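You operate a simulated robot arm through the tools that you are given. There is no shell and no other tool. Be economical: measure what you need, move in short steps, check, and stop when the job is done.

Carry out the task below with a simulated robot arm. There is one attempt and no reset: what you move stays moved.

Task
Switch the pan cart brake off. Take the bag from the shelf under the service table and leave it on the shelf under the wheeled table. Put the card from the far rail table on the hall side on the shelf under the island bench. Put the blue plug on the drip tray before the spinner. Take the blue basket from the island bench and put it on the shelf under the long bench. Take the batch card and put it on the long bench. Do these in any order. Set down upright: card, blue plug. The pan cart brake goes to its stop.

The check looks at the end state, three seconds after you hand in, the way a careful person would. Anything else that was tipped, shoved, dropped, spilled or broken makes it a failure.

Robot
A 7-joint arm with a fingered hand on a trunk, on a base that drives. Base frame: it is fixed to the floor where the robot stands at the start and does not move with it; the origin is under the middle of the robot, x ahead of it, y to its left, z up; the surface under the hand at the start is at about z = 760. Readings come in mm, degrees, newtons and seconds.
With the tool pointing down near the work surface it reaches from about 380 to 860 mm from the robot's upright axis, wherever it stands. Its first joint turns from -143.0 to 143.0 degrees. Places, roughly: bag [2750, -1750, 250]; basket [-1500, 6500, 1000]; batch card [-3750, 6250, 1000]; blue plug (7x7x14 cm) [200, 3800, 700]; card [750, 3500, 750]; drip tray before the spinner (23x21 cm) [-1440, 8120, 900]; long bench [-2200, 8300, 900]; pan cart brake [1000, 100, 600]; shelf under the island bench [-2600, 6500, 500]; shelf under the long bench [-2200, 8300, 300]; shelf under the wheeled table [1600, 1300, 300]. Payload 3 kg.
Tool frame: the origin (TCP) lies between the finger pads and is the grasp point; the fingertips stand 26 mm ahead of it; z points along the fingers, y is the line along which they close. Largest opening 148 mm; the body of the gripper starts 73 mm behind the TCP. The gripper is a hand of 3 fingers: y runs from the thumb to the fingers, the wrist lies at [0, 0, -229] in the tool frame, and closing takes about 1.5 s.
Orientation is that of the tool frame in the base frame, as a unit quaternion [w, x, y, z]. With the fingers straight down and closing along the base's y, the tool's x points along the base's -x, its y along +y and its z along -z.

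Tools
- The arm moves only by the tool move_arm. Its argument "series" is text: rows parted by semicolons, each of 7 numbers parted by spaces: the shift along the tool's x, y, z in mm, then the turn, a rotation vector about the tool's x, y, z in degrees, then the gripper command, from -1 (shut) to 1 (fully open), values between in proportion. In form: dx dy dz ax ay az fingers; .... A call has 1 to 10 rows; each row is the pose to reach, as a shift and turn from the pose commanded when the call began, along the tool's axes at that moment. A row lasts 0.2 s, in which the tool goes at most 50 mm and 8.6 degrees; a call with a longer step from one row to the next is refused whole, and so is a gripper value outside its range. A pose out of reach is approached as far as the arm can. The call stops where the force on the tool passes 40 N (or 10 N more than at its start, if that is more) or the arm is blocked; 0.2 s more then pass. The fingers move at their own pace (about 153 mm/s each) and stop on an object; they squeeze with about 29 N. The grip force told is the motor's: it shows also when the fingers shut on nothing. Time passes only in rows, and 0.2 s behind the last, so rows that repeat a pose let the fingers close. It gives the time, the measured TCP pose, the force on the tool (base axes), the opening and the grip force at its end, in the units of the frame above (readings bear some noise), with the torque about the TCP (base axes, N m) and any sound that the robot's microphone picked up, and new pictures: "pictures" is both (left out), scene, wrist or none.
- Cameras (640 x 400 px; columns grow to the right, rows downward): "scene" is now at [153.4, 13.4, 1733.9]; the picture's right is [0.18, -0.98, 0.00], its down [-0.79, -0.14, -0.60] and it looks along [0.59, 0.11, -0.80] (base axes); focal length 268 px, centre (320, 200). "wrist" rides on the gripper at [68, -39, -90] in the tool frame; the picture's right is [0.50, 0.87, 0.00], its down [-0.66, 0.38, -0.65] and it looks along [-0.57, 0.33, 0.76] (tool axes); focal length 222 px, centre (320, 200). There is no depth. A picture from a camera that has moved, and an enlarged one, comes with that camera's place and axes in the base frame and with its lens.
- raise_lower(by): slides the trunk up (or, below 0, down) by that many mm; the arm and the scene camera ride with it, the base frame stays. It gives what a move gives, with no picture.
- steer(legs): drives the robot by 1 to 6 legs, each [ahead, left, turn to the left] in mm, mm and degrees, along the robot's own axes; the way and the turn of a leg run together, so that a leg with both is an arc; at most 1500 mm and 180 degrees a leg. The arm and the cameras ride along, it lands a little off, and it stops where it bumps. It gives what a move gives, and a new picture of the scene camera.
- hand_shape(shape): the hand has 3 fingers and takes this shape, open, in about a second: jaw (thumb against the fingers, like two jaws); tri (thumb and two fingers); tip (a fingertip pinch); poke (one finger out to press); point (the index stretched); flat (the hand flat); cup (the hand cupped); fist (a fist). The gripper value then closes the fingers along that shape, each until it touches; the sizes above hold for jaw. It gives what a move gives, with no picture.
- aim_head(pan, tilt): turns the head with the scene camera to pan (to the left, within 86 degrees either way) and tilt (down, from -29 to 69), counted from straight ahead of the robot. It gives what a move gives, and a new picture of the scene camera.
- zoom(camera, box): a new picture of the part [left, top, right, bottom] of that camera's present view, enlarged. No time passes.
- job_done(): hands the job in; it is judged then, once.

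Work in short steps. Places have to be worked out from the pictures, the camera data and where the tool is seen: move nearer, look again, correct. Check each grasp and each placing, and mend what went wrong. You have 175 turns and 260 pictures in all, those below and enlarged ones among them. Open the gripper and draw the arm clear of the work before you hand the job in, unless the task says otherwise; then end with one line.

The tools are called after ">>>" by a JSON object that holds its "api" and its "payload". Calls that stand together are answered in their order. move_arm: Moves the arm, as the interface text tells. Its arguments: {"type":"object","properties":{"series":{"type":"string"},"pictures":{"type":"string","enum":["both","scene","wrist","none"]}},"required":["series"]} The other tools are called the same way: raise_lower (by) slides the trunk up or down; hand_shape (shape) gives the hand a shape; steer (legs) drives the base; aim_head (pan, tilt) turns the head that bears the scene camera; zoom (camera, box) takes an enlarged picture of a part of a camera's view; job_done () hands the job in.

At the start:

```text
clock: 0.0
eef_pos: [626.9, 183.6, 860.9]
tool_rot: [0.0, 0.0, 1.0, 0.0]
ft_force: [-0.9, -0.7, -0.2]
moment: [0.02, -0.01, 0.01]
opening: 147.7
finger_force: 0.1
shape: jaw
trunk travel left (down, up): [-675.0, 215.0]
robot x, y, heading: [5.5, 1.0, 0.1]
head pan, tilt: [10.3, 53.1]
```

scene: 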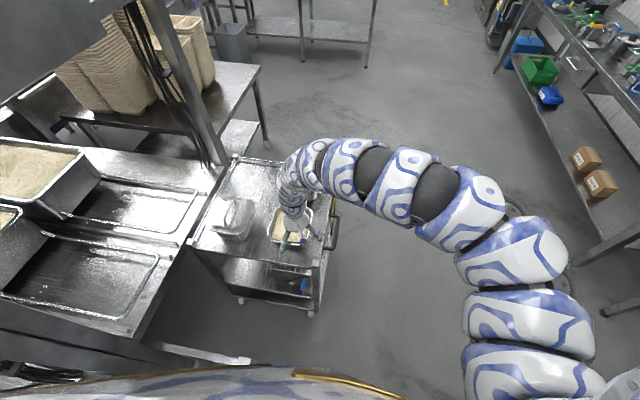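
wrist: 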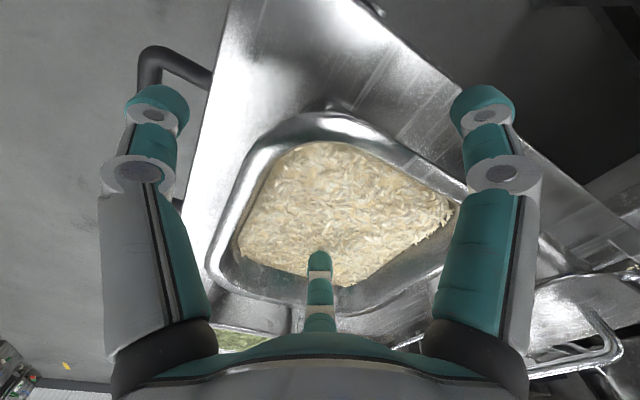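

The hand hangs above a small cart with a pan; I look around before moving, first toward the cart.

>>> {"api": "aim_head", "payload": {"pan": 0, "tilt": 35}}

>>> {"api": "zoom", "payload": {"camera": "scene", "box": [160, 180, 400, 330]}}

>>> {"api": "aim_head", "payload": {"pan": 75, "tilt": 25}}

>>> {"api": "aim_head", "payload": {"pan": -60, "tilt": 25}}

```text
clock: 0.8
eef_pos: [626.4, 183.0, 860.7]
tool_rot: [0.0, 0.0, 1.0, 0.0]
ft_force: [0.5, 0.1, -0.1]
moment: [-0.01, 0.02, 0.0]
opening: 147.7
finger_force: 0.0
shape: jaw
trunk travel left (down, up): [-675.0, 215.0]
robot x, y, heading: [1.7, 1.0, -0.0]
head pan, tilt: [0.0, 35.0]
camera scene: at [168.7, 0.2, 1759.7], right [0.0, -1.0, 0.0], down [-0.57, 0.0, -0.82], along [0.82, 0.0, -0.57], focal length 268 px, centre (320, 200)
```

scene: 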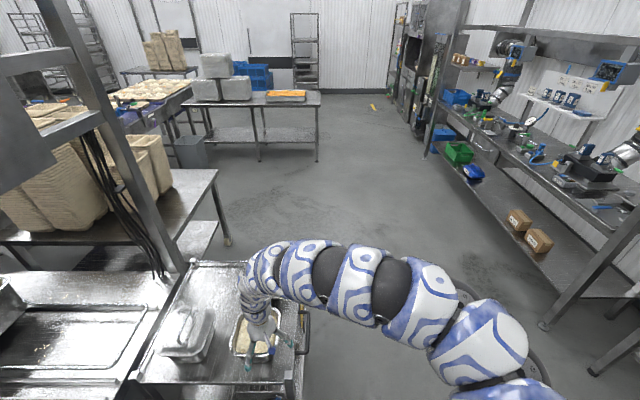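

```text
2.67 times, centred on (280, 255) of scene
camera zoom: at [168.7, 0.2, 1759.7], right [0.0, -1.0, 0.0], down [-0.57, 0.0, -0.82], along [0.82, 0.0, -0.57], focal length 713 px, centre (427, 53)
```

zoom: 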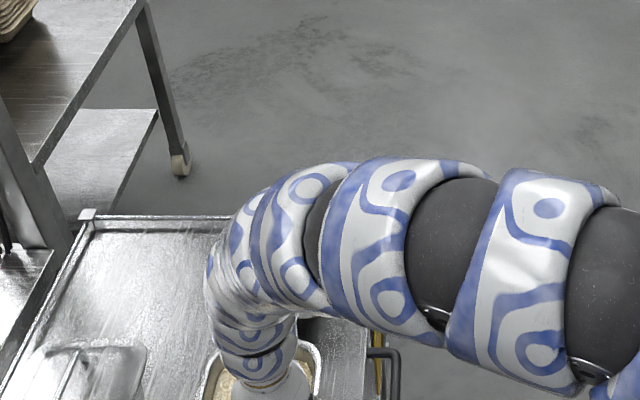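

```text
clock: 2.3
eef_pos: [626.6, 183.4, 860.9]
tool_rot: [0.0, 0.0, 1.0, 0.0]
ft_force: [-0.7, 0.1, 0.4]
moment: [-0.01, 0.0, 0.01]
opening: 147.8
finger_force: 0.1
shape: jaw
trunk travel left (down, up): [-675.0, 215.0]
robot x, y, heading: [-0.1, 3.8, 0.1]
head pan, tilt: [75.0, 25.0]
camera scene: at [104.5, 89.1, 1775.6], right [0.97, -0.26, 0.0], down [-0.11, -0.41, -0.91], along [0.24, 0.88, -0.42], focal length 268 px, centre (320, 200)
```

scene: 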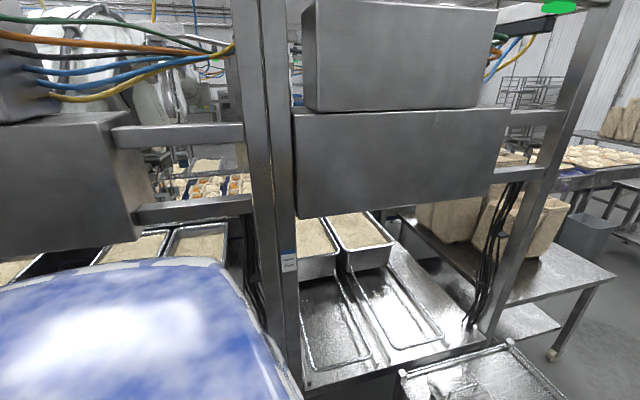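

```text
clock: 4.5
eef_pos: [626.4, 184.1, 860.4]
tool_rot: [0.0, 0.0, 1.0, 0.0]
ft_force: [-0.3, 0.4, -0.8]
moment: [0.0, -0.03, 0.02]
opening: 147.9
finger_force: 0.1
shape: jaw
trunk travel left (down, up): [-675.0, 215.0]
robot x, y, heading: [-0.2, 3.0, -0.2]
head pan, tilt: [-60.0, 25.0]
camera scene: at [126.7, -79.6, 1775.6], right [-0.87, -0.5, 0.0], down [-0.21, 0.37, -0.91], along [0.45, -0.78, -0.42], focal length 268 px, centre (320, 200)
```

scene: 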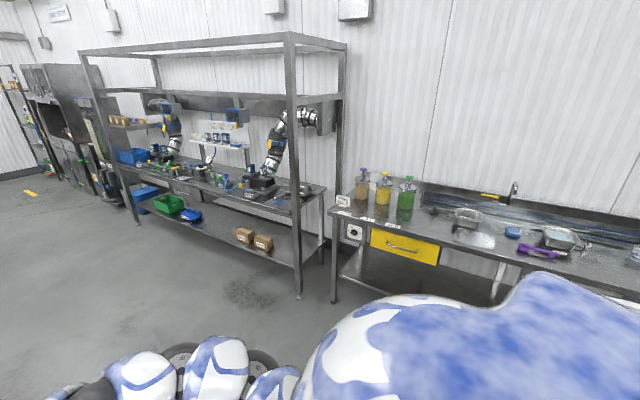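

The arm hides the cart's near side. I lift the hand and draw it to the right to see the cart and brake.

>>> {"api": "move_arm", "payload": {"series": "0 0 -50 0 0 0 1; 0 0 -100 0 0 0 1; 0 0 -150 0 0 0 1; 0 -50 -150 0 0 0 1; 0 -100 -150 0 0 0 1; 0 -150 -150 0 0 0 1; 0 -200 -150 0 0 0 1; 0 -250 -150 0 0 0 1; 0 -300 -150 0 0 0 1; 0 -350 -150 0 0 0 1", "pictures": "wrist"}}

>>> {"api": "aim_head", "payload": {"pan": 15, "tilt": 50}}

>>> {"api": "zoom", "payload": {"camera": "scene", "box": [200, 120, 440, 270]}}

```text
clock: 6.7
eef_pos: [785.5, -132.9, 922.9]
tool_rot: [-0.002, -0.001, 1.0, 0.0]
ft_force: [-0.3, 0.2, -0.1]
moment: [-0.02, -0.01, -0.01]
opening: 147.9
finger_force: 0.0
shape: jaw
out of reach, approached as far as the arm can: row 1, 2, 3, 4, 5, 6, 7, 8, 9, 10
trunk travel left (down, up): [-675.0, 215.0]
robot x, y, heading: [-0.5, 0.8, -0.1]
head pan, tilt: [-60.0, 25.0]
camera wrist: at [718.6, -171.3, 1014.5], right [-0.5, 0.87, 0.0], down [0.66, 0.38, 0.65], along [0.56, 0.33, -0.76], focal length 222 px, centre (320, 200)
```

wrist: 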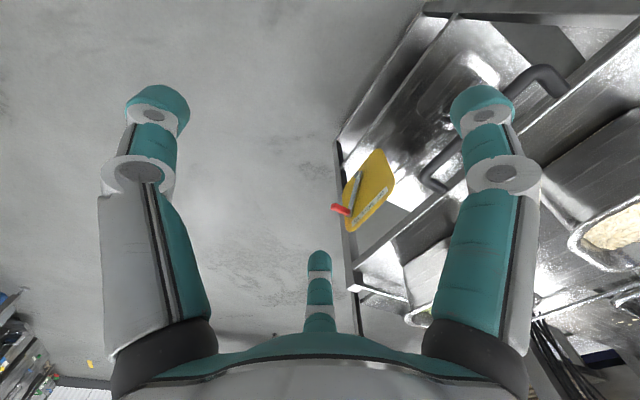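

```text
clock: 8.1
eef_pos: [786.1, -132.5, 923.7]
tool_rot: [-0.003, 0.0, 1.0, -0.001]
ft_force: [-0.8, 0.5, -0.4]
moment: [-0.02, 0.01, 0.01]
opening: 148.1
finger_force: 0.0
shape: jaw
trunk travel left (down, up): [-675.0, 215.0]
robot x, y, heading: [-0.0, -1.6, -0.0]
head pan, tilt: [15.0, 50.0]
camera scene: at [155.1, 19.9, 1738.1], right [0.26, -0.97, 0.0], down [-0.74, -0.2, -0.64], along [0.62, 0.17, -0.77], focal length 268 px, centre (320, 200)
```

scene: 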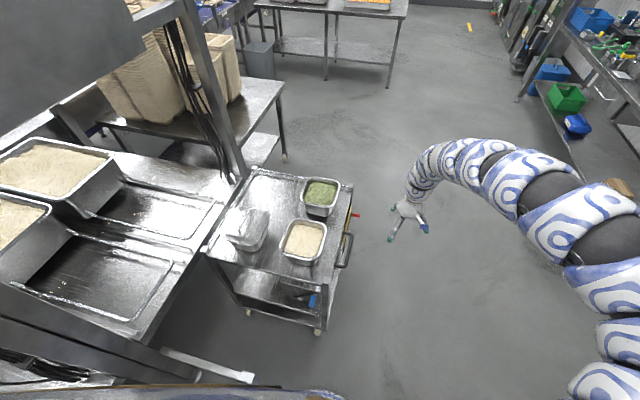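

```text
2.67 times, centred on (320, 195) of scene
camera zoom: at [155.1, 19.9, 1738.1], right [0.26, -0.97, 0.0], down [-0.74, -0.2, -0.64], along [0.62, 0.17, -0.77], focal length 713 px, centre (320, 213)
```

zoom: 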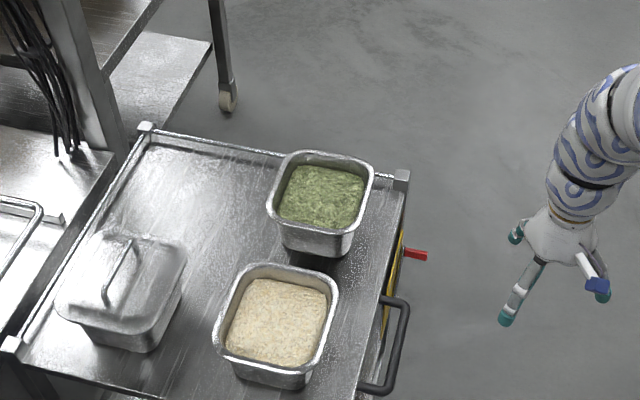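

The brake is a yellow plate with a red-tipped lever on the cart's right side. I enlarge it.

>>> {"api": "zoom", "payload": {"camera": "wrist", "box": [300, 130, 428, 250]}}

>>> {"api": "zoom", "payload": {"camera": "scene", "box": [320, 180, 400, 230]}}

```text
3.33 times, centred on (364, 190) of wrist
camera zoom: at [718.6, -171.7, 1014.6], right [-0.5, 0.87, 0.0], down [0.66, 0.38, 0.65], along [0.56, 0.33, -0.76], focal length 740 px, centre (173, 233)
```

zoom: 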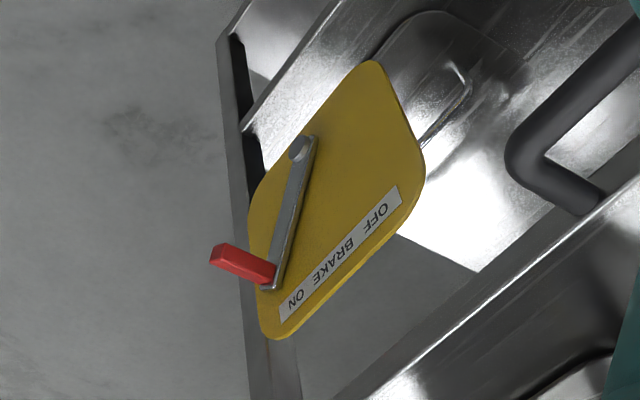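

```text
8.00 times, centred on (360, 205) of scene
camera zoom: at [155.1, 19.9, 1738.1], right [0.26, -0.97, 0.0], down [-0.74, -0.2, -0.64], along [0.62, 0.17, -0.77], focal length 2140 px, centre (0, 160)
```

zoom: 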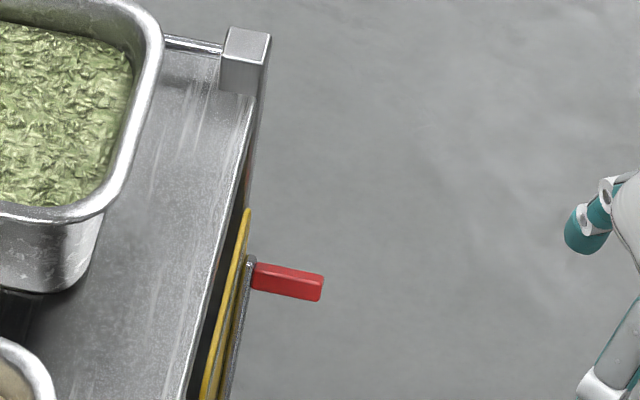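

Triangulated: the lever's red handle is at about (1015, 38–82, 612), with its pivot near (957, 515). OFF lies toward −x, so the handle sweeps to x≈899. I drive closer, shape the hand for poking and look at it.

>>> {"api": "steer", "payload": {"legs": [[0, -380, 0], [420, 0, 0]]}}

>>> {"api": "hand_shape", "payload": {"shape": "poke"}}

>>> {"api": "move_arm", "payload": {"series": "0 0 0 0 0 0 -1;0 0 0 0 0 0 -1;0 0 0 0 0 0 -1;0 0 0 0 0 0 -1"}}

```text
clock: 12.7
eef_pos: [1207.9, -509.0, 923.4]
tool_rot: [-0.003, 0.0, 1.0, -0.001]
ft_force: [0.3, -0.2, -0.3]
moment: [0.0, 0.02, -0.02]
opening: 147.8
finger_force: 0.1
shape: jaw
trunk travel left (down, up): [-675.0, 215.0]
robot x, y, heading: [420.9, -373.1, -0.1]
head pan, tilt: [15.0, 50.0]
camera scene: at [577.7, -355.3, 1738.0], right [0.26, -0.97, 0.0], down [-0.74, -0.2, -0.64], along [0.62, 0.17, -0.77], focal length 268 px, centre (320, 200)
```

scene: 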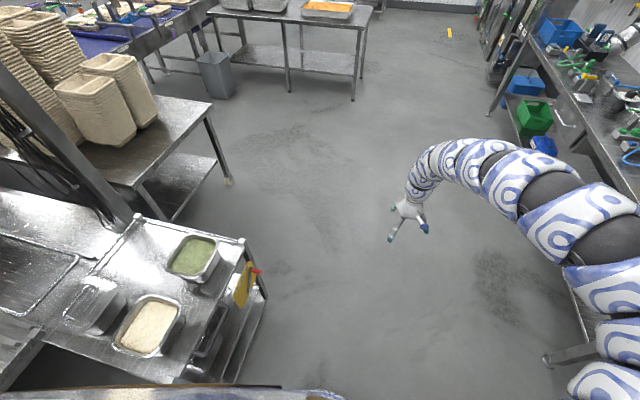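

```text
clock: 13.6
eef_pos: [1206.9, -509.0, 923.4]
tool_rot: [-0.003, 0.0, 1.0, -0.001]
ft_force: [-0.5, -1.2, 0.2]
moment: [0.0, 0.02, -0.01]
opening: 0.2
finger_force: 0.0
shape: poke
trunk travel left (down, up): [-675.0, 215.0]
robot x, y, heading: [419.7, -378.7, 0.1]
head pan, tilt: [15.0, 50.0]
```

```text
clock: 14.6
eef_pos: [1207.7, -508.4, 923.4]
tool_rot: [-0.004, 0.0, 1.0, -0.001]
ft_force: [-0.1, 0.2, -0.2]
moment: [-0.02, -0.01, 0.03]
opening: 0.1
finger_force: 28.7
shape: jaw
trunk travel left (down, up): [-675.0, 215.0]
robot x, y, heading: [419.7, -374.2, -0.1]
head pan, tilt: [15.0, 50.0]
camera scene: at [576.9, -355.2, 1738.1], right [0.26, -0.97, 0.0], down [-0.74, -0.2, -0.64], along [0.62, 0.17, -0.77], focal length 268 px, centre (320, 200)
camera wrist: at [1140.3, -547.3, 1014.5], right [-0.5, 0.87, 0.0], down [0.66, 0.38, 0.65], along [0.56, 0.33, -0.76], focal length 222 px, centre (320, 200)
```

scene: 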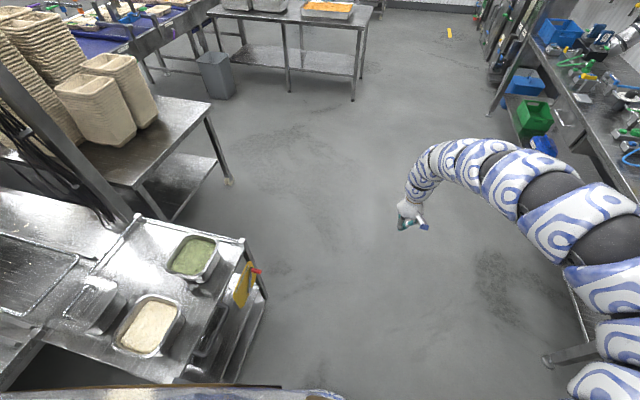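
wrist: 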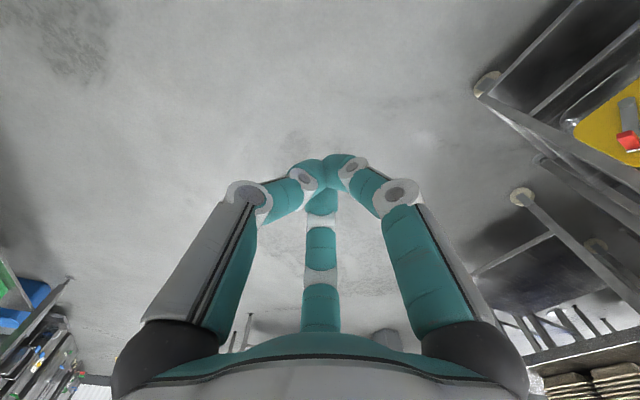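

A shut hand makes a compact tip, good for pushing. I lower the trunk and bring the hand to the far side of the handle, tilted 40° towards the cart.

>>> {"api": "raise_lower", "payload": {"by": -220}}

>>> {"api": "move_arm", "payload": {"series": "12 40 0 -8 0 0 -1; 24 80 0 -16 0 0 -1; 36 120 0 -24 0 0 -1; 48 160 0 -32 0 0 -1; 60 200 0 -40 0 0 -1; 72 240 0 -40 0 0 -1; 84 280 0 -40 0 0 -1; 96 320 0 -40 0 0 -1; 108 360 0 -40 0 0 -1; 130 400 0 -40 0 0 -1"}}

```text
clock: 16.9
eef_pos: [1208.3, -509.3, 703.9]
tool_rot: [-0.003, 0.001, 1.0, -0.001]
ft_force: [0.7, 0.1, -0.5]
moment: [0.01, -0.01, 0.01]
opening: 0.0
finger_force: 29.2
shape: jaw
trunk travel left (down, up): [-455.0, 435.0]
robot x, y, heading: [419.6, -381.4, -0.0]
head pan, tilt: [15.0, 50.0]
```

```text
clock: 19.1
eef_pos: [1099.1, -98.3, 712.6]
tool_rot: [-0.004, 0.001, 0.94, 0.341]
ft_force: [0.4, 0.5, 0.0]
moment: [-0.03, 0.01, -0.04]
opening: 0.0
finger_force: 29.3
shape: jaw
out of reach, approached as far as the arm can: row 1, 2, 3, 4, 5, 6, 7, 8, 9, 10
trunk travel left (down, up): [-455.0, 435.0]
robot x, y, heading: [421.8, -373.3, 0.1]
head pan, tilt: [15.0, 50.0]
camera scene: at [576.7, -355.1, 1518.1], right [0.26, -0.97, 0.0], down [-0.74, -0.2, -0.64], along [0.62, 0.17, -0.77], focal length 268 px, centre (320, 200)
camera wrist: at [1032.8, -186.9, 756.9], right [-0.5, 0.66, 0.56], down [0.66, -0.13, 0.74], along [0.56, 0.74, -0.38], focal length 222 px, centre (320, 200)
```

scene: 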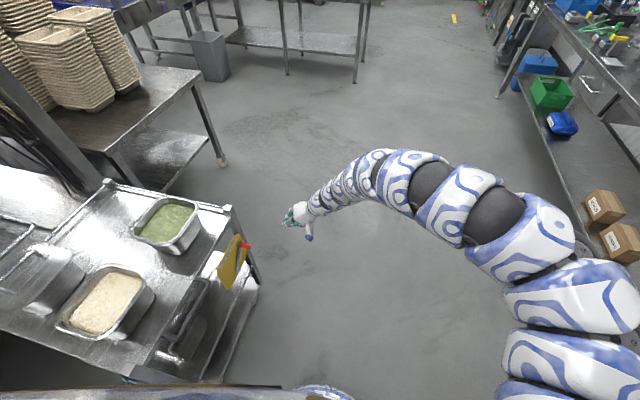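
wrist: 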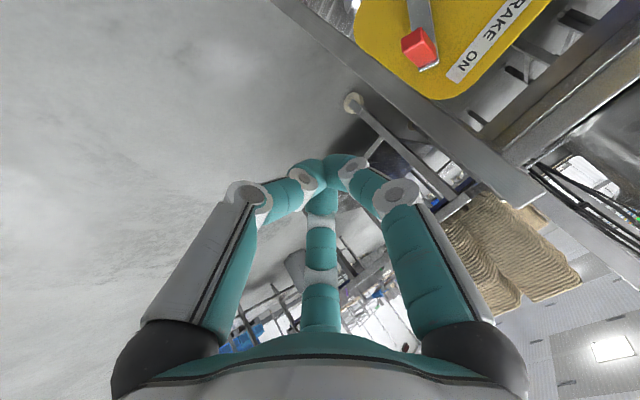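

Hand is short of the handle at (1099, −98, 713). I step down and toward the cart, keeping on the +x side of the handle.

>>> {"api": "move_arm", "payload": {"series": "3 10 27 0 0 0 -1; 6 20 54 0 0 0 -1; 9 30 81 0 0 0 -1; 12 38 108 0 0 0 -1; 12 38 108 0 0 0 -1", "pictures": "wrist"}}

```text
clock: 20.3
eef_pos: [1087.6, 0.3, 652.9]
tool_rot: [-0.002, 0.0, 0.94, 0.341]
ft_force: [-0.5, 0.9, 0.2]
moment: [0.0, 0.0, 0.05]
opening: 0.1
finger_force: 28.5
shape: jaw
trunk travel left (down, up): [-455.0, 435.0]
robot x, y, heading: [419.2, -377.8, 0.1]
head pan, tilt: [15.0, 50.0]
camera wrist: at [1021.0, -87.7, 698.3], right [-0.5, 0.66, 0.56], down [0.66, -0.13, 0.74], along [0.56, 0.74, -0.37], focal length 222 px, centre (320, 200)
```

wrist: 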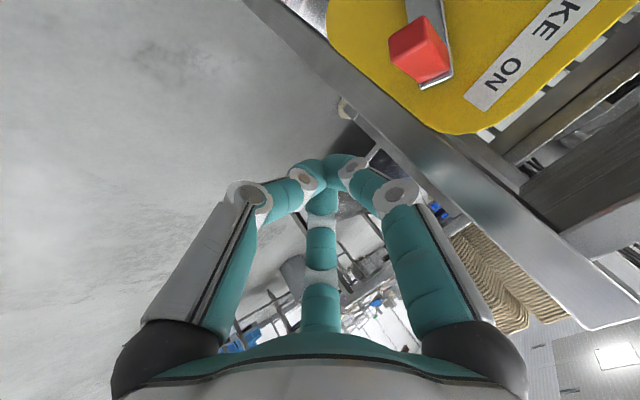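

Readings follow the commands. Now I place the tip beside the handle at about (1065, 50, 628).

>>> {"api": "move_arm", "payload": {"series": "8 8 18 0 0 0 -1; 15 15 35 0 0 0 -1; 22 22 51 0 0 0 -1; 22 22 51 0 0 0 -1", "pictures": "both"}}

>>> {"api": "zoom", "payload": {"camera": "scene", "box": [200, 180, 360, 280]}}

```text
clock: 21.3
eef_pos: [1065.5, 49.1, 627.5]
tool_rot: [-0.004, 0.001, 0.94, 0.341]
ft_force: [-0.4, -0.2, 0.2]
moment: [-0.03, 0.02, -0.01]
opening: 0.1
finger_force: 29.2
shape: jaw
trunk travel left (down, up): [-455.0, 435.0]
robot x, y, heading: [418.3, -376.4, 0.1]
head pan, tilt: [15.0, 50.0]
camera scene: at [576.8, -355.0, 1518.1], right [0.26, -0.97, 0.0], down [-0.74, -0.2, -0.64], along [0.62, 0.17, -0.77], focal length 268 px, centre (320, 200)
camera wrist: at [998.3, -38.9, 672.2], right [-0.5, 0.66, 0.56], down [0.66, -0.13, 0.74], along [0.56, 0.74, -0.37], focal length 222 px, centre (320, 200)
```

scene: 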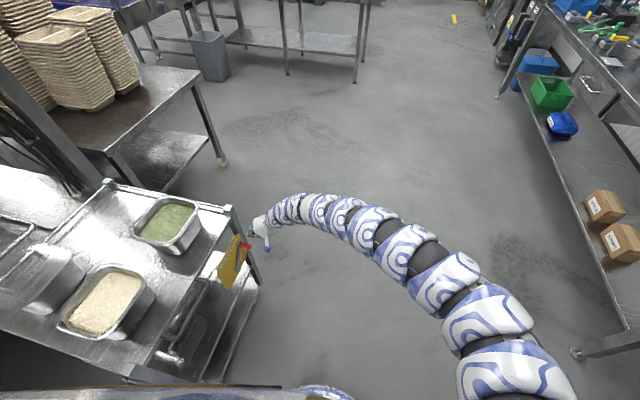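
wrist: 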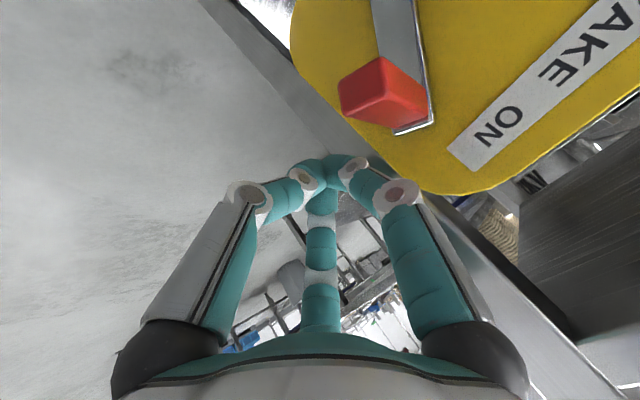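

```text
4.00 times, centred on (280, 230) of scene
camera zoom: at [576.8, -355.0, 1518.1], right [0.26, -0.97, 0.0], down [-0.74, -0.2, -0.64], along [0.62, 0.17, -0.77], focal length 1070 px, centre (480, 80)
```

zoom: 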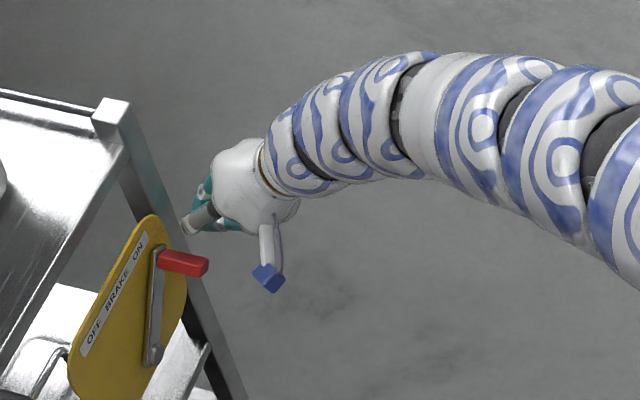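

The tip is beside the handle. I push in −x along the arc with the force watched.

>>> {"api": "move_arm", "payload": {"series": "15 0 0 0 0 0 -1; 30 0 0 0 0 0 -1; 45 0 0 0 0 0 -1; 60 2 -2 0 0 0 -1; 75 3 -3 0 0 0 -1; 90 3 -4 0 0 0 -1; 105 3 -4 0 0 0 -1; 120 2 -2 0 0 0 -1; 130 0 0 0 0 0 -1; 140 0 0 0 0 0 -1", "pictures": "both"}}

>>> {"api": "zoom", "payload": {"camera": "scene", "box": [160, 190, 320, 290]}}

```text
clock: 23.3
eef_pos: [925.1, 19.6, 610.4]
tool_rot: [0.011, -0.119, 0.946, 0.301]
ft_force: [0.8, -14.9, -6.6]
moment: [0.19, 0.0, -0.03]
opening: 0.0
finger_force: 28.5
shape: jaw
trunk travel left (down, up): [-455.0, 435.0]
robot x, y, heading: [423.0, -374.7, -0.3]
head pan, tilt: [15.0, 50.0]
stopped in row 9: the force on the tool passed its limit at 47 N (the readings are from after the stop); the commanded pose is now the measured one
camera scene: at [576.8, -356.2, 1518.1], right [0.26, -0.97, 0.0], down [-0.74, -0.2, -0.64], along [0.62, 0.16, -0.77], focal length 268 px, centre (320, 200)
camera wrist: at [874.2, -76.3, 656.9], right [-0.69, 0.58, 0.44], down [0.58, 0.07, 0.81], along [0.44, 0.81, -0.38], focal length 222 px, centre (320, 200)
```

scene: 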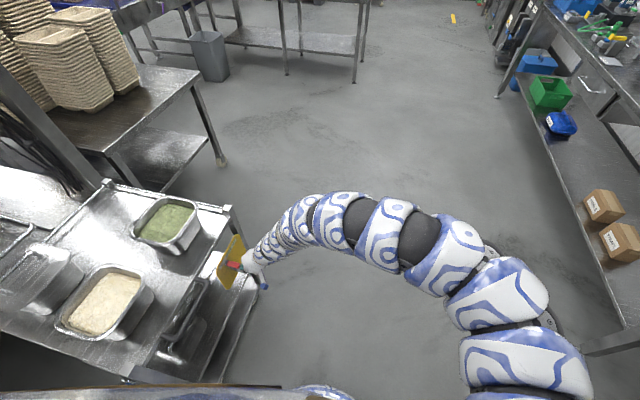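
wrist: 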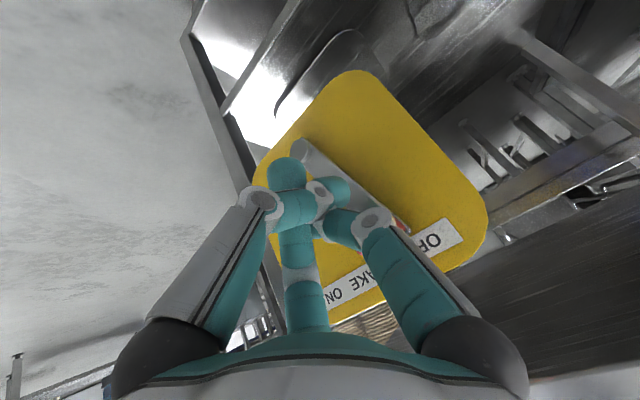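

```text
4.00 times, centred on (240, 240) of scene
camera zoom: at [576.8, -356.2, 1518.1], right [0.26, -0.97, 0.0], down [-0.74, -0.2, -0.64], along [0.62, 0.16, -0.77], focal length 1070 px, centre (640, 40)
```

zoom: 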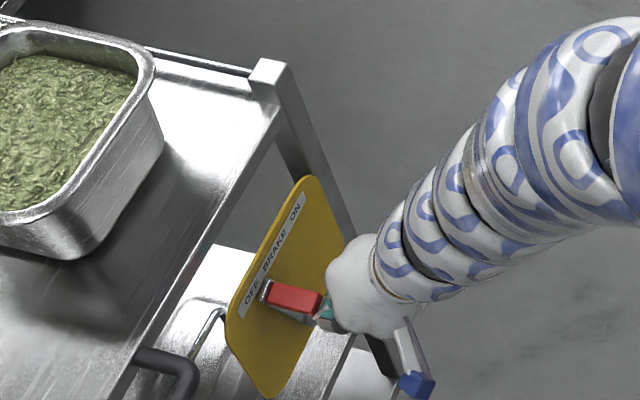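

The lever swung to OFF and force rose as at a stop. I back off and check it.

>>> {"api": "move_arm", "payload": {"series": "-10 0 -20 0 0 0 -1; -30 0 -60 0 0 0 -1; -30 0 -105 0 0 0 -1; -30 0 -150 0 0 0 -1;-30 0 -190 0 0 0 -1", "pictures": "wrist"}}

>>> {"api": "zoom", "payload": {"camera": "scene", "box": [160, 190, 320, 290]}}

>>> {"api": "zoom", "payload": {"camera": "wrist", "box": [280, 0, 480, 130]}}

```text
clock: 24.5
eef_pos: [1035.1, -32.5, 699.8]
tool_rot: [0.01, -0.12, 0.946, 0.302]
ft_force: [-0.2, -1.1, -0.2]
moment: [0.01, 0.0, 0.01]
opening: 0.0
finger_force: 28.8
shape: jaw
out of reach, approached as far as the arm can: row 1, 2, 3, 4, 5
trunk travel left (down, up): [-455.0, 435.0]
robot x, y, heading: [423.3, -374.7, -0.2]
head pan, tilt: [15.0, 50.0]
camera wrist: at [983.5, -128.2, 745.5], right [-0.69, 0.57, 0.45], down [0.58, 0.07, 0.81], along [0.43, 0.82, -0.38], focal length 222 px, centre (320, 200)
```

wrist: 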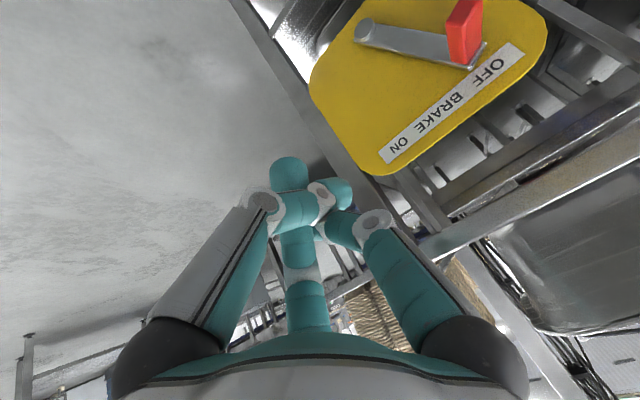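

```text
4.00 times, centred on (240, 240) of scene
camera zoom: at [577.4, -356.6, 1518.0], right [0.26, -0.97, 0.0], down [-0.74, -0.2, -0.64], along [0.62, 0.17, -0.77], focal length 1070 px, centre (640, 40)
```

zoom: 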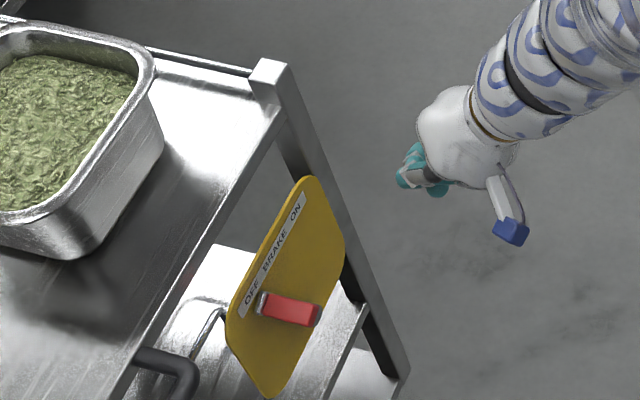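

```text
3.08 times, centred on (380, 65) of wrist
camera zoom: at [983.5, -128.2, 745.5], right [-0.69, 0.57, 0.45], down [0.58, 0.07, 0.81], along [0.43, 0.82, -0.38], focal length 684 px, centre (135, 615)
```

zoom: 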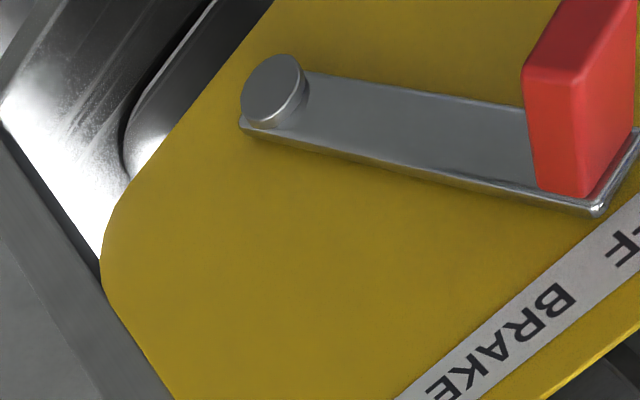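

The lever may be a few degrees short of the stop, as the tip rubbed the plate. I go back beside the handle and push once more, further out.

>>> {"api": "move_arm", "payload": {"series": "20 8 30 0 0 0 -1; 40 18 60 0 0 0 -1; 66 30 100 0 0 0 -1; 66 30 100 0 0 0 -1", "pictures": "both"}}

>>> {"api": "zoom", "payload": {"camera": "scene", "box": [160, 190, 320, 290]}}

```text
clock: 25.5
eef_pos: [959.8, 35.9, 628.5]
tool_rot: [0.011, -0.119, 0.945, 0.304]
ft_force: [0.5, 0.0, -0.3]
moment: [0.02, 0.03, -0.03]
opening: 0.2
finger_force: 29.5
shape: jaw
trunk travel left (down, up): [-455.0, 435.0]
robot x, y, heading: [421.4, -371.5, 0.1]
head pan, tilt: [15.0, 50.0]
camera scene: at [576.9, -355.6, 1518.1], right [0.26, -0.97, 0.0], down [-0.74, -0.2, -0.64], along [0.62, 0.16, -0.77], focal length 268 px, centre (320, 200)
camera wrist: at [907.2, -60.5, 674.9], right [-0.69, 0.57, 0.45], down [0.58, 0.07, 0.81], along [0.44, 0.82, -0.38], focal length 222 px, centre (320, 200)
```

scene: 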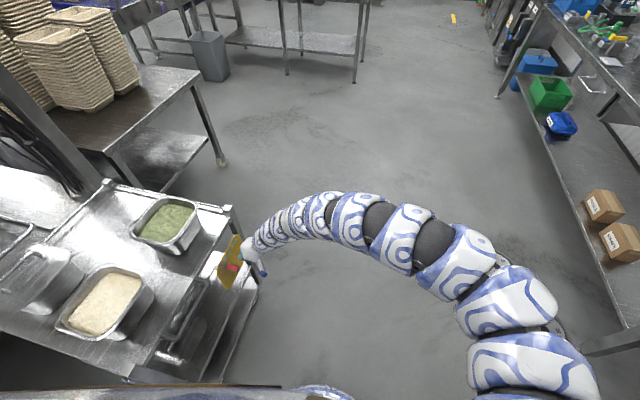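
wrist: 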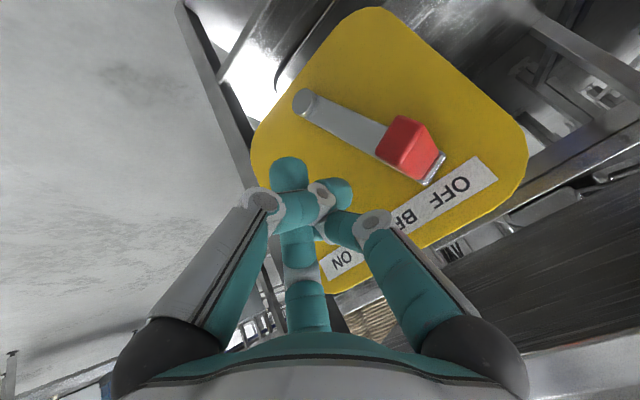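

```text
4.00 times, centred on (240, 240) of scene
camera zoom: at [576.9, -355.6, 1518.1], right [0.26, -0.97, 0.0], down [-0.74, -0.2, -0.64], along [0.62, 0.16, -0.77], focal length 1070 px, centre (640, 40)
```

zoom: 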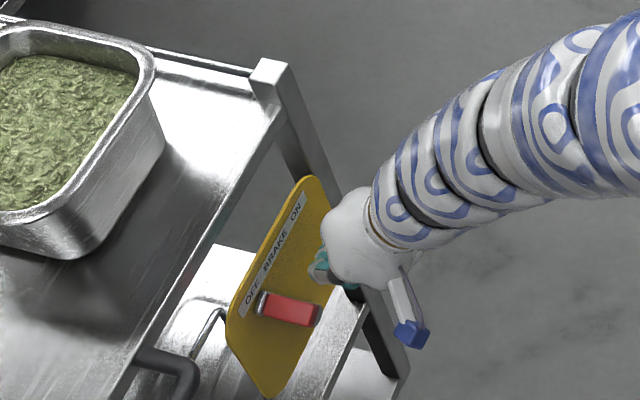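

Clear view: lever is leaning toward OFF; I push −x again gently following the arc downwards.

>>> {"api": "move_arm", "payload": {"series": "10 2 1 0 0 0 -1; 19 5 1 0 0 0 -1; 29 6 3 0 0 0 -1; 38 7 5 0 0 0 -1; 48 8 7 0 0 0 -1; 57 9 9 0 0 0 -1; 66 10 11 0 0 0 -1; 75 11 13 0 0 0 -1", "pictures": "wrist"}}

>>> {"api": "zoom", "payload": {"camera": "scene", "box": [160, 190, 320, 290]}}

```text
clock: 27.3
eef_pos: [898.9, 44.2, 613.5]
tool_rot: [0.01, -0.119, 0.946, 0.302]
ft_force: [4.5, -1.5, 2.0]
moment: [-0.01, 0.04, -0.04]
opening: 0.1
finger_force: 29.1
shape: jaw
out of reach, approached as far as the arm can: row 5, 6, 7, 8
trunk travel left (down, up): [-455.0, 435.0]
robot x, y, heading: [424.0, -378.2, -0.1]
head pan, tilt: [15.0, 50.0]
camera wrist: at [847.9, -53.4, 659.0], right [-0.69, 0.57, 0.45], down [0.58, 0.07, 0.81], along [0.43, 0.82, -0.38], focal length 222 px, centre (320, 200)
```

wrist: 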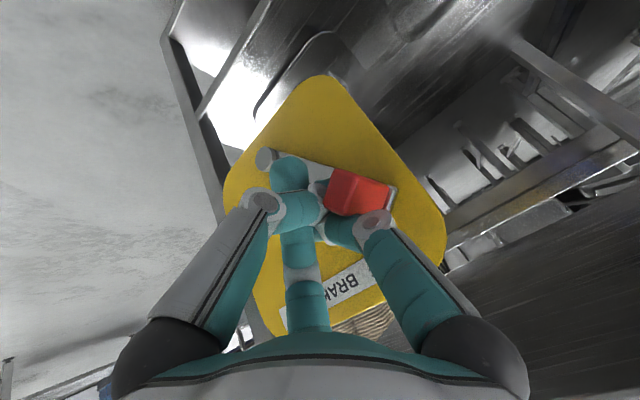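

```text
4.00 times, centred on (240, 240) of scene
camera zoom: at [577.3, -356.0, 1518.0], right [0.26, -0.97, 0.0], down [-0.74, -0.2, -0.64], along [0.62, 0.17, -0.77], focal length 1070 px, centre (640, 40)
```

zoom: 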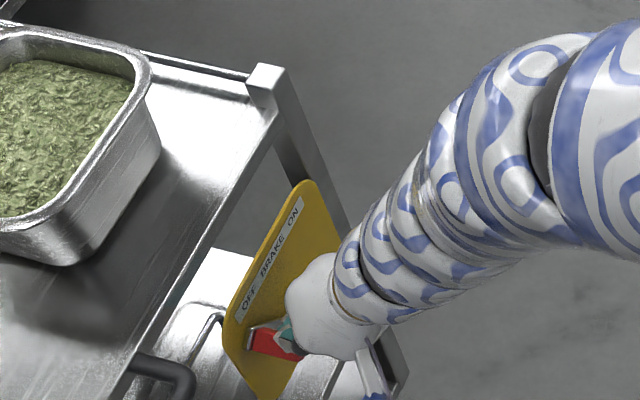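

The lever moved further with low force, so it wasn't at the stop. I keep pushing −x and down in small steps.

>>> {"api": "move_arm", "payload": {"series": "8 0 4 0 0 0 -1; 16 0 8 0 0 0 -1; 24 0 12 0 0 0 -1; 32 0 16 0 0 0 -1; 40 0 20 0 0 0 -1", "pictures": "wrist"}}

>>> {"api": "zoom", "payload": {"camera": "scene", "box": [160, 190, 320, 290]}}

```text
clock: 28.5
eef_pos: [859.9, 51.5, 589.9]
tool_rot: [0.009, -0.122, 0.946, 0.302]
ft_force: [-3.4, -12.7, 1.7]
moment: [0.0, 0.02, 0.03]
opening: 0.0
finger_force: 29.3
shape: jaw
out of reach, approached as far as the arm can: row 2, 3, 4, 5
trunk travel left (down, up): [-455.0, 435.0]
robot x, y, heading: [422.0, -383.4, 0.1]
head pan, tilt: [15.0, 50.0]
camera wrist: at [809.6, -45.0, 636.1], right [-0.69, 0.57, 0.45], down [0.58, 0.07, 0.81], along [0.43, 0.82, -0.38], focal length 222 px, centre (320, 200)
```

wrist: 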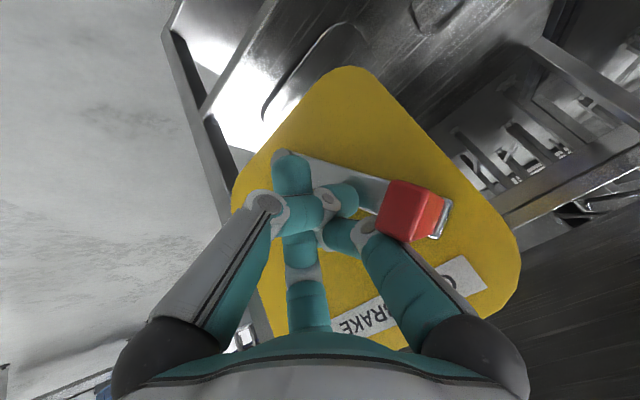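

```text
4.00 times, centred on (240, 240) of scene
camera zoom: at [575.9, -356.6, 1517.6], right [0.26, -0.97, 0.0], down [-0.74, -0.2, -0.64], along [0.62, 0.17, -0.77], focal length 1070 px, centre (640, 40)
```

zoom: 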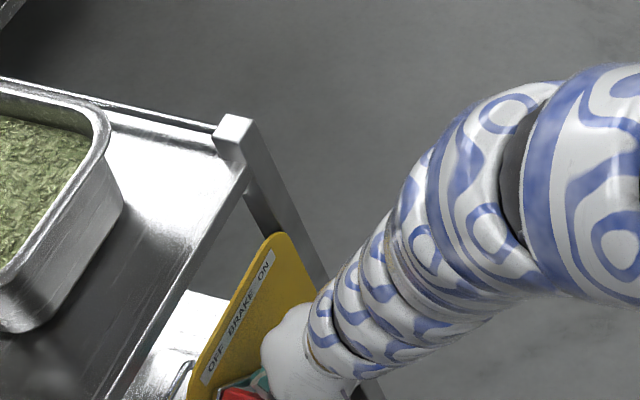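

The cart corner seems to have shifted: with the brake off, the cart rolled a bit as I pushed at the stop. I withdraw the hand and measure.

>>> {"api": "move_arm", "payload": {"series": "-10 -8 -20 0 0 0 -1; -20 -20 -60 0 0 0 -1; -25 -40 -100 0 0 0 -1; -25 -60 -145 0 0 0 -1;-25 -80 -185 0 0 0 -1", "pictures": "both"}}

>>> {"api": "zoom", "payload": {"camera": "scene", "box": [160, 190, 320, 290]}}

```text
clock: 29.9
eef_pos: [999.3, -3.7, 686.8]
tool_rot: [-0.016, -0.109, 0.945, 0.308]
ft_force: [0.8, 0.4, 0.2]
moment: [-0.04, -0.01, 0.0]
opening: 0.0
finger_force: 28.9
shape: jaw
out of reach, approached as far as the arm can: row 1, 2, 3, 4, 5
trunk travel left (down, up): [-455.0, 435.0]
robot x, y, heading: [421.7, -377.4, -0.2]
head pan, tilt: [15.0, 50.0]
stopped in row 5: the arm was blocked; the commanded pose is now the measured one
camera scene: at [575.7, -353.4, 1518.2], right [0.26, -0.97, 0.0], down [-0.74, -0.2, -0.64], along [0.62, 0.16, -0.77], focal length 268 px, centre (320, 200)
camera wrist: at [948.6, -100.5, 735.8], right [-0.66, 0.57, 0.49], down [0.63, 0.06, 0.78], along [0.41, 0.82, -0.4], focal length 222 px, centre (320, 200)
```

scene: 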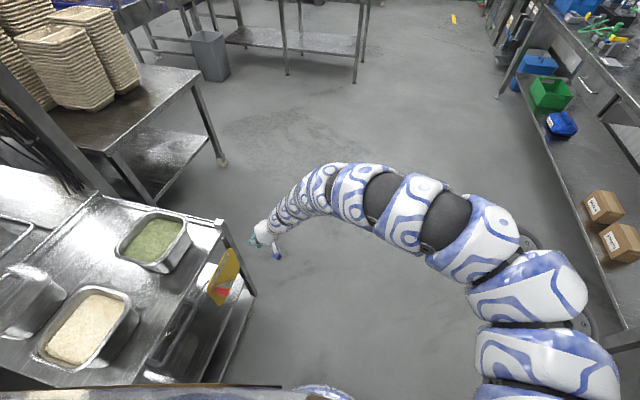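
wrist: 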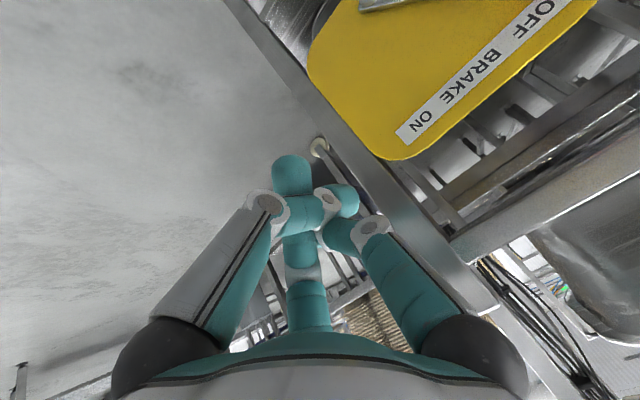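

```text
4.00 times, centred on (240, 240) of scene
camera zoom: at [575.7, -353.4, 1518.2], right [0.26, -0.97, 0.0], down [-0.74, -0.2, -0.64], along [0.62, 0.16, -0.77], focal length 1070 px, centre (640, 40)
```

zoom: 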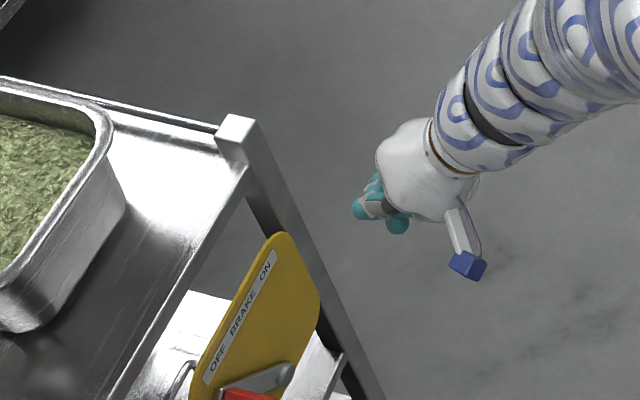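

The cart rolled about 62 mm in −x. I'll push it back; first a look at its black side bar and near end.

>>> {"api": "aim_head", "payload": {"pan": 55, "tilt": 60}}

```text
clock: 31.0
eef_pos: [999.1, -3.6, 687.8]
tool_rot: [-0.016, -0.109, 0.945, 0.31]
ft_force: [-1.0, 0.2, 0.4]
moment: [-0.03, -0.01, 0.02]
opening: 0.0
finger_force: 29.5
shape: jaw
trunk travel left (down, up): [-455.0, 435.0]
robot x, y, heading: [423.2, -373.6, -0.1]
head pan, tilt: [55.0, 60.0]
camera scene: at [540.9, -321.1, 1505.5], right [0.82, -0.58, 0.0], down [-0.5, -0.71, -0.5], along [0.29, 0.41, -0.87], focal length 268 px, centre (320, 200)
```

scene: 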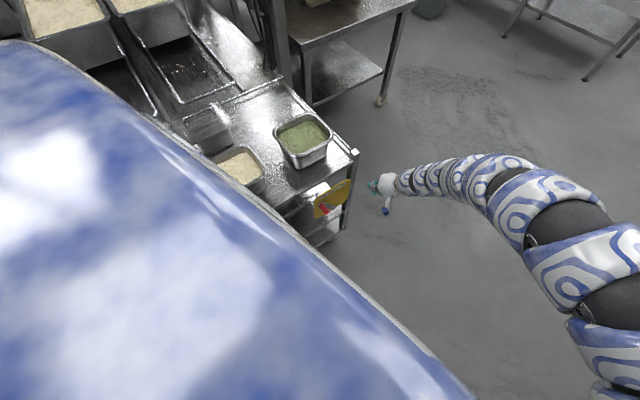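

The robot's own shell hides it from here. I'll push the cart back +x at its far right corner cap from the pan side; first raise the trunk and stand the hand upright.

>>> {"api": "raise_lower", "payload": {"by": 190}}

>>> {"api": "move_arm", "payload": {"series": "0 0 0 7.2 -0.4 2.5 -1; 0 0 0 14.4 -0.8 5 -1; 0 0 0 21.6 -1.2 7.5 -1; 0 0 0 28.8 -1.6 10 -1; 0 0 0 36 -1.9 12.7 -1; 0 0 0 36 -1.9 12.7 -1", "pictures": "wrist"}}

>>> {"api": "aim_head", "payload": {"pan": 15, "tilt": 50}}

```text
clock: 33.1
eef_pos: [1000.6, -5.4, 877.0]
tool_rot: [-0.015, -0.109, 0.944, 0.31]
ft_force: [0.1, -0.2, 0.4]
moment: [-0.01, -0.01, -0.04]
opening: 0.1
finger_force: 28.9
shape: jaw
trunk travel left (down, up): [-645.0, 245.0]
robot x, y, heading: [422.7, -378.1, -0.1]
head pan, tilt: [55.0, 60.0]
```

```text
clock: 34.5
eef_pos: [999.4, -4.5, 877.5]
tool_rot: [0.0, 0.001, 1.0, 0.0]
ft_force: [-0.4, -0.4, 0.8]
moment: [0.02, -0.04, 0.02]
opening: 0.0
finger_force: 29.2
shape: jaw
trunk travel left (down, up): [-645.0, 245.0]
robot x, y, heading: [417.1, -378.0, -0.1]
head pan, tilt: [55.0, 60.0]
camera wrist: at [931.8, -43.0, 968.6], right [-0.5, 0.87, 0.0], down [0.65, 0.38, 0.66], along [0.57, 0.33, -0.76], focal length 222 px, centre (320, 200)
```

wrist: 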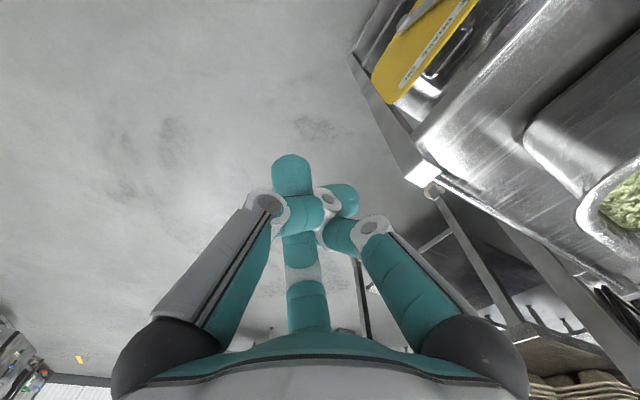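

```text
clock: 35.5
eef_pos: [998.8, -4.4, 878.5]
tool_rot: [0.001, -0.001, 1.0, 0.001]
ft_force: [0.0, 0.6, -0.1]
moment: [-0.03, 0.01, -0.01]
opening: 0.1
finger_force: 28.9
shape: jaw
trunk travel left (down, up): [-645.0, 245.0]
robot x, y, heading: [422.4, -373.7, -0.2]
head pan, tilt: [15.0, 50.0]
camera scene: at [576.9, -355.6, 1708.1], right [0.26, -0.97, 0.0], down [-0.74, -0.2, -0.64], along [0.62, 0.17, -0.77], focal length 268 px, centre (320, 200)
```

scene: 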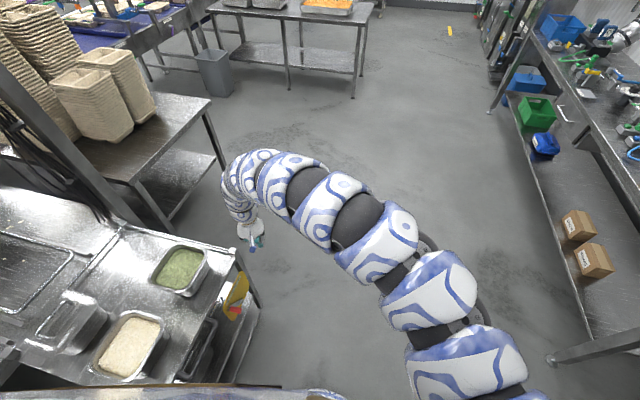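

Cap found at about (989, 113, 775). I move the shut fingertips over the cart top just on its −x side, then down.

>>> {"api": "move_arm", "payload": {"series": "20 38 0 0 0 0 -1; 40 76 0 0 0 0 -1; 64 117 0 0 0 0 -1; 64 117 30 0 0 0 -1; 64 117 60 0 0 0 -1; 64 117 70 0 0 0 -1; 64 117 80 0 0 0 -1; 64 117 80 0 0 0 -1", "pictures": "both"}}

>>> {"api": "zoom", "payload": {"camera": "scene", "box": [180, 200, 300, 275]}}

```text
clock: 37.3
eef_pos: [935.6, 111.9, 797.9]
tool_rot: [0.001, 0.0, 1.0, 0.001]
ft_force: [-0.1, 0.4, -0.4]
moment: [-0.04, 0.0, 0.0]
opening: 0.0
finger_force: 28.8
shape: jaw
trunk travel left (down, up): [-645.0, 245.0]
robot x, y, heading: [423.0, -372.3, 0.2]
head pan, tilt: [15.0, 50.0]
camera scene: at [576.8, -355.4, 1708.1], right [0.26, -0.97, 0.0], down [-0.74, -0.2, -0.64], along [0.62, 0.17, -0.77], focal length 268 px, centre (320, 200)
camera wrist: at [868.6, 72.7, 888.7], right [-0.5, 0.87, 0.0], down [0.65, 0.38, 0.66], along [0.57, 0.33, -0.75], focal length 222 px, centre (320, 200)
```

scene: 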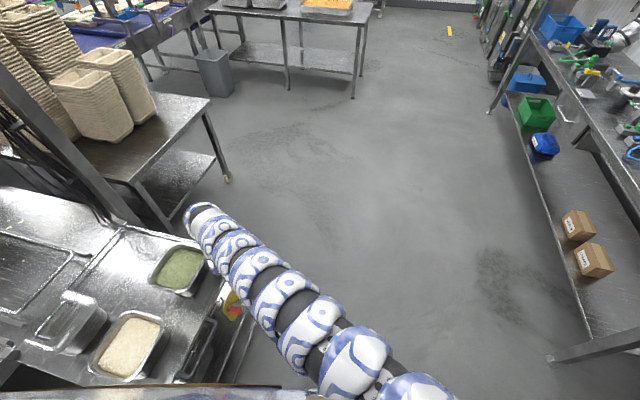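
wrist: 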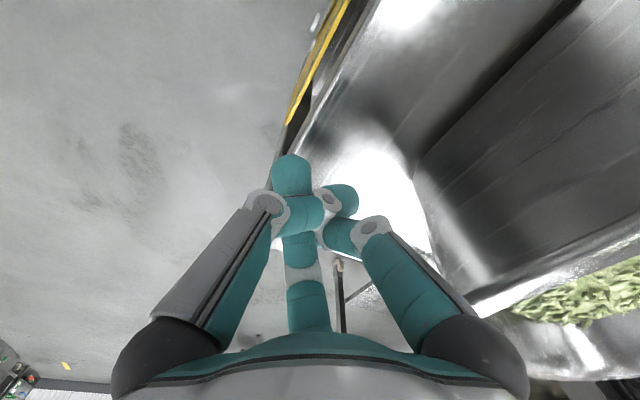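

```text
5.33 times, centred on (240, 238) of scene
camera zoom: at [576.8, -355.4, 1708.1], right [0.26, -0.97, 0.0], down [-0.74, -0.2, -0.64], along [0.62, 0.17, -0.77], focal length 1427 px, centre (747, 0)
```

zoom: 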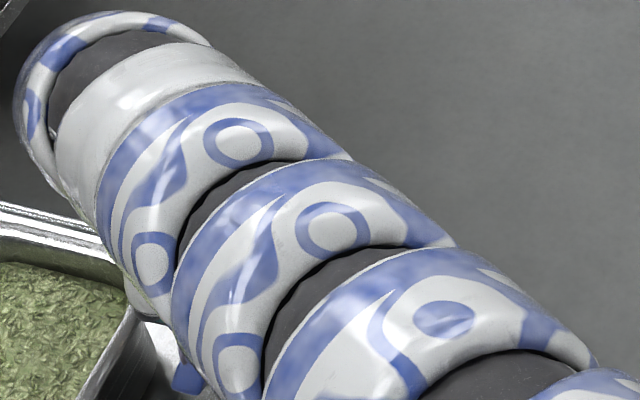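

No contact yet. I go down a few mm more and push +x toward the cap.

>>> {"api": "move_arm", "payload": {"series": "0 0 4 0 0 0 -1; 0 0 7 0 0 0 -1; -8 0 7 0 0 0 -1; -16 0 7 0 0 0 -1; -24 0 7 0 0 0 -1; -32 0 7 0 0 0 -1", "pictures": "wrist"}}

```text
clock: 38.7
eef_pos: [953.2, 99.6, 795.5]
tool_rot: [0.002, 0.0, 1.0, 0.001]
ft_force: [-1.0, 0.3, -0.4]
moment: [0.01, -0.01, 0.01]
opening: 0.0
finger_force: 29.0
shape: jaw
out of reach, approached as far as the arm can: row 2, 3, 4, 5, 6
trunk travel left (down, up): [-645.0, 245.0]
robot x, y, heading: [419.0, -372.2, 0.2]
head pan, tilt: [15.0, 50.0]
camera wrist: at [885.5, 61.2, 887.3], right [-0.5, 0.87, 0.0], down [0.65, 0.38, 0.66], along [0.57, 0.33, -0.75], focal length 222 px, centre (320, 200)
```

wrist: 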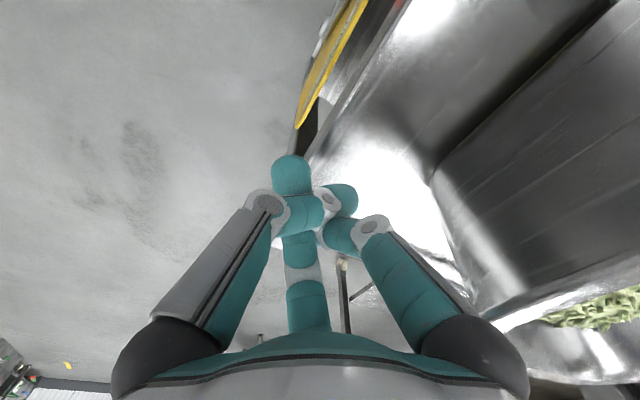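

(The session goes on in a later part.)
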